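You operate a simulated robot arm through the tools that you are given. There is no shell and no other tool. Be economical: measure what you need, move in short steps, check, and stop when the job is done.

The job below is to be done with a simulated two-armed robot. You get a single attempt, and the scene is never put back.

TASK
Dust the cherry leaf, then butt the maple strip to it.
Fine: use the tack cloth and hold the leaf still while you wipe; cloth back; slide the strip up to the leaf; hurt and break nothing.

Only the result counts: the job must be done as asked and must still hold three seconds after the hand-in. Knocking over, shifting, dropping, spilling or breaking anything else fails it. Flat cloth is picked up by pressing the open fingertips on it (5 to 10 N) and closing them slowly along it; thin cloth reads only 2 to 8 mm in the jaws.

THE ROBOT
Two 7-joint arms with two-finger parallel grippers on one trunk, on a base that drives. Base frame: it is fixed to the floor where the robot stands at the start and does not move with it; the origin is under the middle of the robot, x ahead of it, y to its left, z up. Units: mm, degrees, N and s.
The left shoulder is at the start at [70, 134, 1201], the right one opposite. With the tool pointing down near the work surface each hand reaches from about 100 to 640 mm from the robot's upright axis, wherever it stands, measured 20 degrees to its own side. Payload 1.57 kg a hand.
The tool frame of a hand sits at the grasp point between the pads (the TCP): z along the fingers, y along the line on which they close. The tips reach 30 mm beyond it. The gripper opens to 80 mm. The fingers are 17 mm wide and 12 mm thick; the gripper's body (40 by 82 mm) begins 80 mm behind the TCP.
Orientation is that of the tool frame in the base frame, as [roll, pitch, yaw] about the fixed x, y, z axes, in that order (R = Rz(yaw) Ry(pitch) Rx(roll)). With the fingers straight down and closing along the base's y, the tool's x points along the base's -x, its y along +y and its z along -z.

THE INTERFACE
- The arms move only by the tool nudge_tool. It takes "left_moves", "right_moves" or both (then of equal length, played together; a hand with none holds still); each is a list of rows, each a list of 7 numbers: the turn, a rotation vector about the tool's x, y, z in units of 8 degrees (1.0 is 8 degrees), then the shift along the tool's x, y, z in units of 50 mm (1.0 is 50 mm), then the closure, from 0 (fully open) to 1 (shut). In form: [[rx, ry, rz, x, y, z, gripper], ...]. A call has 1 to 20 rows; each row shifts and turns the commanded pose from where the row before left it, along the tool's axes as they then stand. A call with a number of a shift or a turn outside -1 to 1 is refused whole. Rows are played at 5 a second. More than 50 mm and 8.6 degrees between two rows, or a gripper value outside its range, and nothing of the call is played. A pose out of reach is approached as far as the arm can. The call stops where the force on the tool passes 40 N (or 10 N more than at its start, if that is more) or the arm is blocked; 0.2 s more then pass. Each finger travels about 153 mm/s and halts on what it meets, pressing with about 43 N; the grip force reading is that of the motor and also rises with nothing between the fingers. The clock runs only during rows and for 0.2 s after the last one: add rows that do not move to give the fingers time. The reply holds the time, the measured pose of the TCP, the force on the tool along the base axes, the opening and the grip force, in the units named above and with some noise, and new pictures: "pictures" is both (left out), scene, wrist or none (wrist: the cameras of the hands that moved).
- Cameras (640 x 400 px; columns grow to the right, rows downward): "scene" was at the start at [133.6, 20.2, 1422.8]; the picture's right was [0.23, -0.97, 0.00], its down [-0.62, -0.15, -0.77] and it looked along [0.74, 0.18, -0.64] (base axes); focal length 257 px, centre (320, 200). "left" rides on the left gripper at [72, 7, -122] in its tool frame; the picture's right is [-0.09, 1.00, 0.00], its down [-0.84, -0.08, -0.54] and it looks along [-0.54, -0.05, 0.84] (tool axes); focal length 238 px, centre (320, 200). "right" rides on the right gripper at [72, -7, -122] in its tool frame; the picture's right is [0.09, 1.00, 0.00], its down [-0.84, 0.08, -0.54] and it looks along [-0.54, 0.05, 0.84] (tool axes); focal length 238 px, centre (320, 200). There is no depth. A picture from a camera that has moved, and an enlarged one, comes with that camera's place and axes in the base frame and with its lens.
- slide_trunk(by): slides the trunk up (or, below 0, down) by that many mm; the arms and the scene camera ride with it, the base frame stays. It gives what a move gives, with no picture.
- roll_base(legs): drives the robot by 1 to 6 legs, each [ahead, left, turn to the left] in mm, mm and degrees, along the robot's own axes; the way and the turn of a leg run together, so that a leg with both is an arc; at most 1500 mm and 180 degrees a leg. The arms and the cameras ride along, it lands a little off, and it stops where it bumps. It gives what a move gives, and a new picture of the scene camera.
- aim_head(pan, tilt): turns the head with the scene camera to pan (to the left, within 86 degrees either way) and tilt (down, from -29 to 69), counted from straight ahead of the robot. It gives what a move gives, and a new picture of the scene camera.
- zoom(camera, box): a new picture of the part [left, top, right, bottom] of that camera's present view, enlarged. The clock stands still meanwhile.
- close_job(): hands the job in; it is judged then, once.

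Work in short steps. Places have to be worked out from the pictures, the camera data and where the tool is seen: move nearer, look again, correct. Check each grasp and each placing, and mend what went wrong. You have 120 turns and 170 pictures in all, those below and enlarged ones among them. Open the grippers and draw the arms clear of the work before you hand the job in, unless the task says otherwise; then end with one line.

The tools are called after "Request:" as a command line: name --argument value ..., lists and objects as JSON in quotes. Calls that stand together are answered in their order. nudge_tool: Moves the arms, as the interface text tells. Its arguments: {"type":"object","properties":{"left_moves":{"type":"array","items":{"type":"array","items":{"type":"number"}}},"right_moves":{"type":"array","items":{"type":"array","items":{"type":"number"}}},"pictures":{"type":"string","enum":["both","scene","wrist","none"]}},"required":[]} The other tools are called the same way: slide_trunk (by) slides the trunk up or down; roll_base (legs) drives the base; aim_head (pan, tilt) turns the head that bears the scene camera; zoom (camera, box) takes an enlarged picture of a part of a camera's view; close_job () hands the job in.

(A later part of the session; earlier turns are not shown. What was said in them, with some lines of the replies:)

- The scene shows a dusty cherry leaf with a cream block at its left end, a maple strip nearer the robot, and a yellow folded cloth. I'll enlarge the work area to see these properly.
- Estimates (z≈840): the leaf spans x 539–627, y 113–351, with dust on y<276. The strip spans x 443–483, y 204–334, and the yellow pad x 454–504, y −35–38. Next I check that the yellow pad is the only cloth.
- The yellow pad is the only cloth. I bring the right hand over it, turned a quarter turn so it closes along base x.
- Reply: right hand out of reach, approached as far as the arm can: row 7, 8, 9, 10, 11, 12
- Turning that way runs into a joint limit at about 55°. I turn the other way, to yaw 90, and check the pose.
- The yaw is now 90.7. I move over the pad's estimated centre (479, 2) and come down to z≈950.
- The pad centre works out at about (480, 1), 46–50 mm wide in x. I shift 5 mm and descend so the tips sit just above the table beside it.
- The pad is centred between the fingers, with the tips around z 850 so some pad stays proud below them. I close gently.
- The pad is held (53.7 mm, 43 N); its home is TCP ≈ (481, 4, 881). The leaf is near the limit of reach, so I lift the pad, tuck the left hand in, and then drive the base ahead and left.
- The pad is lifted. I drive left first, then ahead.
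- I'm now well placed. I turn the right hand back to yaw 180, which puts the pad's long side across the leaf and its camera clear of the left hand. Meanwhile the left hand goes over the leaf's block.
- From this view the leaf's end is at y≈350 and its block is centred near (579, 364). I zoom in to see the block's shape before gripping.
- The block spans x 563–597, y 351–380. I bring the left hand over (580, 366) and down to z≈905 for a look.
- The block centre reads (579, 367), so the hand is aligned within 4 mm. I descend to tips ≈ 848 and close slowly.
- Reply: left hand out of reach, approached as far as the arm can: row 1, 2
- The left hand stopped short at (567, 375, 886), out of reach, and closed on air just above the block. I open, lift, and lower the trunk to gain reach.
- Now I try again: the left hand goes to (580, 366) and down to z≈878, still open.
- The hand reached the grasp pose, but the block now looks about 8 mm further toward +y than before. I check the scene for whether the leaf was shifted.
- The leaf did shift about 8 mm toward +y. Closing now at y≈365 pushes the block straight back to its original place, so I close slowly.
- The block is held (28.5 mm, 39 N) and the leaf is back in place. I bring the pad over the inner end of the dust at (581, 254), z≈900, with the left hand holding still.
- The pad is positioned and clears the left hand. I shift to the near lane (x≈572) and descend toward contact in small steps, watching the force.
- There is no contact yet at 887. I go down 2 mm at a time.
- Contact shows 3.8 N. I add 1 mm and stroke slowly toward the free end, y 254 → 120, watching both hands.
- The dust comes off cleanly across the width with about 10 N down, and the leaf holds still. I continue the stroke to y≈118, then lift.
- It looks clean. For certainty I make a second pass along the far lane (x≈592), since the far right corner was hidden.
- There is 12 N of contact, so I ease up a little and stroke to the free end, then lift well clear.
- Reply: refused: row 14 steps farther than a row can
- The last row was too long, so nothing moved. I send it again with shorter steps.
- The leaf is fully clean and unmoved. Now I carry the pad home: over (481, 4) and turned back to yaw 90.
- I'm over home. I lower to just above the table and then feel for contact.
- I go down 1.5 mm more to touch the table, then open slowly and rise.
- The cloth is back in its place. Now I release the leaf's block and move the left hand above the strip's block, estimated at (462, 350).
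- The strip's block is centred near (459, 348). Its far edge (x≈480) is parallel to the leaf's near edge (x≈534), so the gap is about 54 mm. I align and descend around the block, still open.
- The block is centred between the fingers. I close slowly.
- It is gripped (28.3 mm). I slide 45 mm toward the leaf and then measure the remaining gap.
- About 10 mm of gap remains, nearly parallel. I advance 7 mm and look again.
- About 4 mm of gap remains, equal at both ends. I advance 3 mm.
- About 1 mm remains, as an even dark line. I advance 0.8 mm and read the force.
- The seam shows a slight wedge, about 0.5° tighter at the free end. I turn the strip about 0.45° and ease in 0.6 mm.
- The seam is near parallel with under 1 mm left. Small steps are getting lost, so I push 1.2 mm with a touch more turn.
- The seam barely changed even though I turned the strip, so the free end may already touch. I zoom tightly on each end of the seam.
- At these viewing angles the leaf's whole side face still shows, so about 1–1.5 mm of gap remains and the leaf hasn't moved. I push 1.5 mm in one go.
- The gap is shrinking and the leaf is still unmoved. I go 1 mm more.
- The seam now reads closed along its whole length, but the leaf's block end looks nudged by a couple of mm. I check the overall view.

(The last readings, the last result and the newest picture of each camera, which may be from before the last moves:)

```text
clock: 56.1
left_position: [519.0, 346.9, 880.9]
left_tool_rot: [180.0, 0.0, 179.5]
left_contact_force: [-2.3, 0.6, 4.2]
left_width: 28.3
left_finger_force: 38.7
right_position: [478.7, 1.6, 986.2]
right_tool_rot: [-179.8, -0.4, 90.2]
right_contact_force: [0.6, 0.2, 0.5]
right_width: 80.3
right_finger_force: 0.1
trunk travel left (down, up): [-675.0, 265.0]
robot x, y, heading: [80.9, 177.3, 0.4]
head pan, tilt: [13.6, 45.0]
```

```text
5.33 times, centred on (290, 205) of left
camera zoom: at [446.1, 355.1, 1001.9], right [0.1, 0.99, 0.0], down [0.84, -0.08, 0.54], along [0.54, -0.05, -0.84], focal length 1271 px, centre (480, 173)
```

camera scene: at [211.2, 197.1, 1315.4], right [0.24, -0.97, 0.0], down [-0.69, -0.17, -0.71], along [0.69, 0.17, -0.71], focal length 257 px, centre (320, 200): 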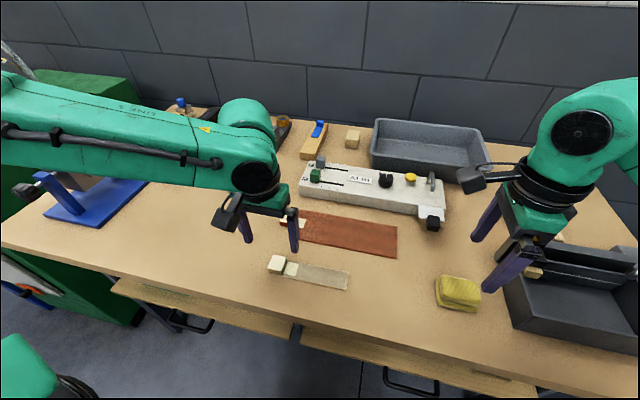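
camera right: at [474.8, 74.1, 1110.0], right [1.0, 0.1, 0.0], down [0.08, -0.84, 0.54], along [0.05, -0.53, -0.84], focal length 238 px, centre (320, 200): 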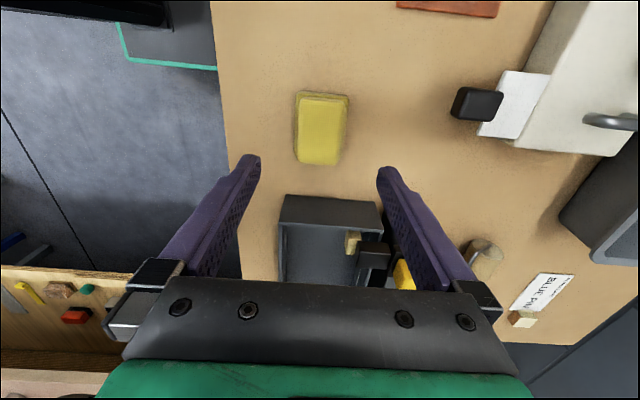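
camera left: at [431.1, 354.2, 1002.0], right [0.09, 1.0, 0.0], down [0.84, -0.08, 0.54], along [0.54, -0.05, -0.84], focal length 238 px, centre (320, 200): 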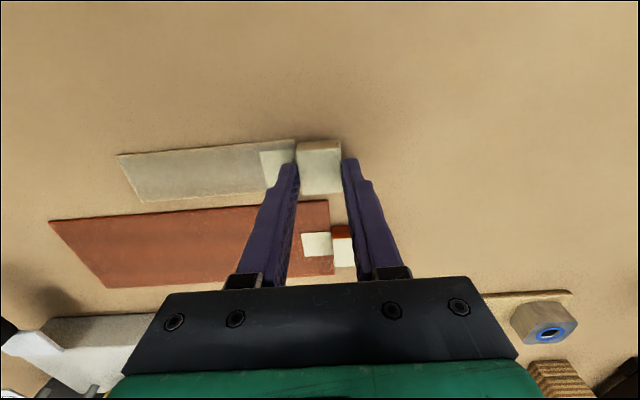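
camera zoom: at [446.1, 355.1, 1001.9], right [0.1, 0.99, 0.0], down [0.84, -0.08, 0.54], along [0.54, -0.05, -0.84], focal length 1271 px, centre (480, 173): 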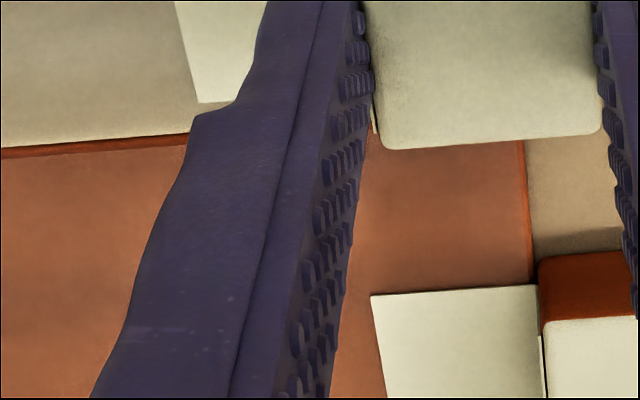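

The leaf turned roughly 0.7°: its block end moved about 2–3 mm and its free end not at all. I inspect the seam closely.

Request:
zoom --camera "left" --box '[130, 195, 190, 225]'

Request:
zoom --camera "left" --box '[210, 190, 270, 220]'

```text
10.67 times, centred on (160, 210) of left
camera zoom: at [446.1, 355.1, 1001.9], right [0.1, 0.99, 0.0], down [0.84, -0.08, 0.54], along [0.54, -0.05, -0.84], focal length 2542 px, centre (2027, 93)
```

zoom: 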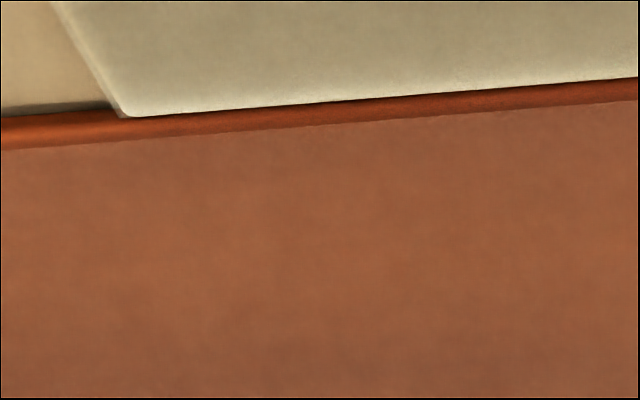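

```text
10.67 times, centred on (240, 205) of left
camera zoom: at [446.1, 355.1, 1001.9], right [0.1, 0.99, 0.0], down [0.84, -0.08, 0.54], along [0.54, -0.05, -0.84], focal length 2542 px, centre (1173, 147)
```

zoom: 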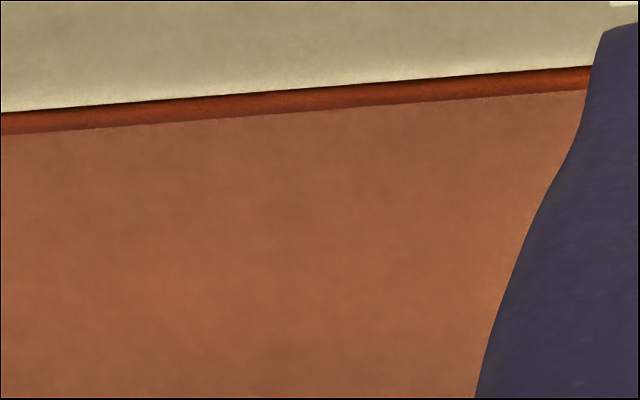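

The seam is tight and parallel along its length. I release the block slowly, rise straight up and withdraw.

Request:
nudge_tool --left_moves '[[0, 0, 0, 0, 0, 0, 0.6], [0, 0, 0, 0, 0, 0, 0.5], [0, 0, 0, 0, 0, 0, 0.3], [0, 0, 0, 0, 0, 0, 0.1], [0, 0, 0, 0, 0, 0, 0], [0, 0, 0, 0, 0, -0.3, 0], [0, 0, 0, 0, 0, -0.8, 0], [0, 0, 0, 0, 0, -0.8, 0], [0, 0, 0, 0.4, 0.6, -0.6, 0], [0, 0, 0, 0.4, 0.6, -0.6, 0], [0, 0, 0, 0.4, 0.6, -0.6, 0]]' --right_moves '[[0, 0, 0, 0, 0, 0, 0], [0, 0, 0, 0, 0, 0, 0], [0, 0, 0, 0, 0, 0, 0], [0, 0, 0, 0, 0, 0, 0], [0, 0, 0, 0, 0, 0, 0], [0, 0, 0, 0, 0, -0.6, 0], [0, 0, 0, 0, 0, -0.6, 0], [0, 0, 0, 0, 0, -0.6, 0], [0, 0, 0, 0, -0.4, 0, 0], [0, 0, 0, 0, -0.4, 0, 0], [0, 0, 0, 0, 0, 0, 0]]' --pictures "scene"

Request:
zoom --camera "scene" --box '[260, 200, 400, 290]'

Request:
zoom --camera "scene" --box '[295, 228, 355, 268]'

```text
clock: 58.5
left_position: [458.1, 437.3, 1064.2]
left_tool_rot: [180.0, -0.1, 179.6]
left_contact_force: [-1.6, -0.1, 0.3]
left_width: 79.9
left_finger_force: 0.1
right_position: [440.6, 2.8, 1077.7]
right_tool_rot: [-179.6, -0.3, 90.3]
right_contact_force: [-0.3, 1.2, -0.5]
right_width: 80.0
right_finger_force: 0.1
trunk travel left (down, up): [-675.0, 265.0]
robot x, y, heading: [79.3, 178.7, 0.2]
head pan, tilt: [13.6, 45.0]
camera scene: at [209.5, 198.2, 1315.5], right [0.24, -0.97, 0.0], down [-0.69, -0.17, -0.71], along [0.69, 0.17, -0.71], focal length 257 px, centre (320, 200)
```

scene: 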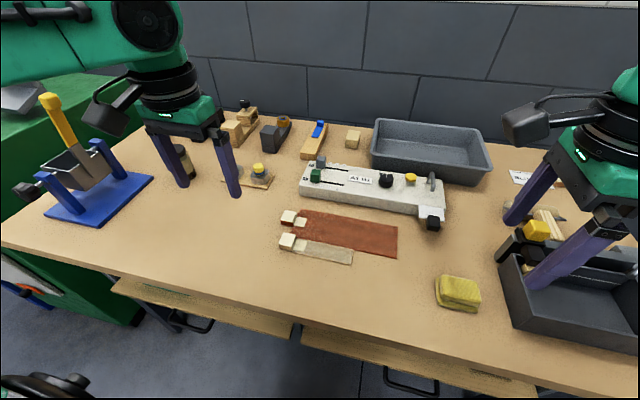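

```text
4.44 times, centred on (330, 245) of scene
camera zoom: at [209.5, 198.2, 1315.5], right [0.24, -0.97, 0.0], down [-0.69, -0.17, -0.71], along [0.69, 0.17, -0.71], focal length 1142 px, centre (276, 0)
```

zoom: 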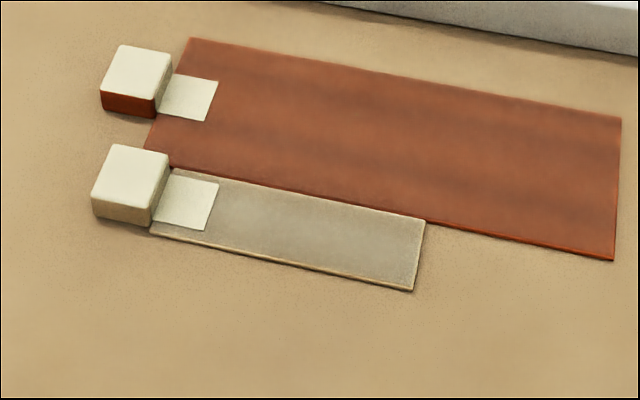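

```text
10.00 times, centred on (325, 248) of scene
camera zoom: at [209.5, 198.2, 1315.5], right [0.24, -0.97, 0.0], down [-0.69, -0.17, -0.71], along [0.69, 0.17, -0.71], focal length 2569 px, centre (270, -280)
```

zoom: 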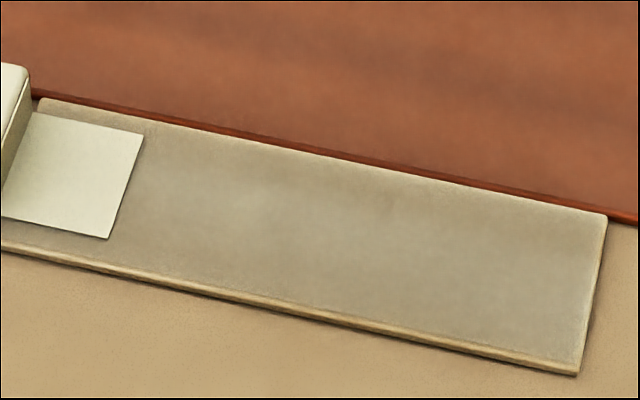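

The strip lies tight against the clean leaf, the cloth is back on its spot, both hands are open and clear, and nothing else has been disturbed. I hand the job in.

Request:
close_job

```text
The job is handed in.
```

The cherry leaf is dusted clean, the tack cloth is back in its place, and the maple strip is butted tight along the leaf's edge. The left hand held the leaf throughout the wipe. The leaf moved twice otherwise: about 8 mm in a missed first grasp, since put back, and then a turn of about 0.7° (2–3 mm at its block end) as the strip closed up, which I left.
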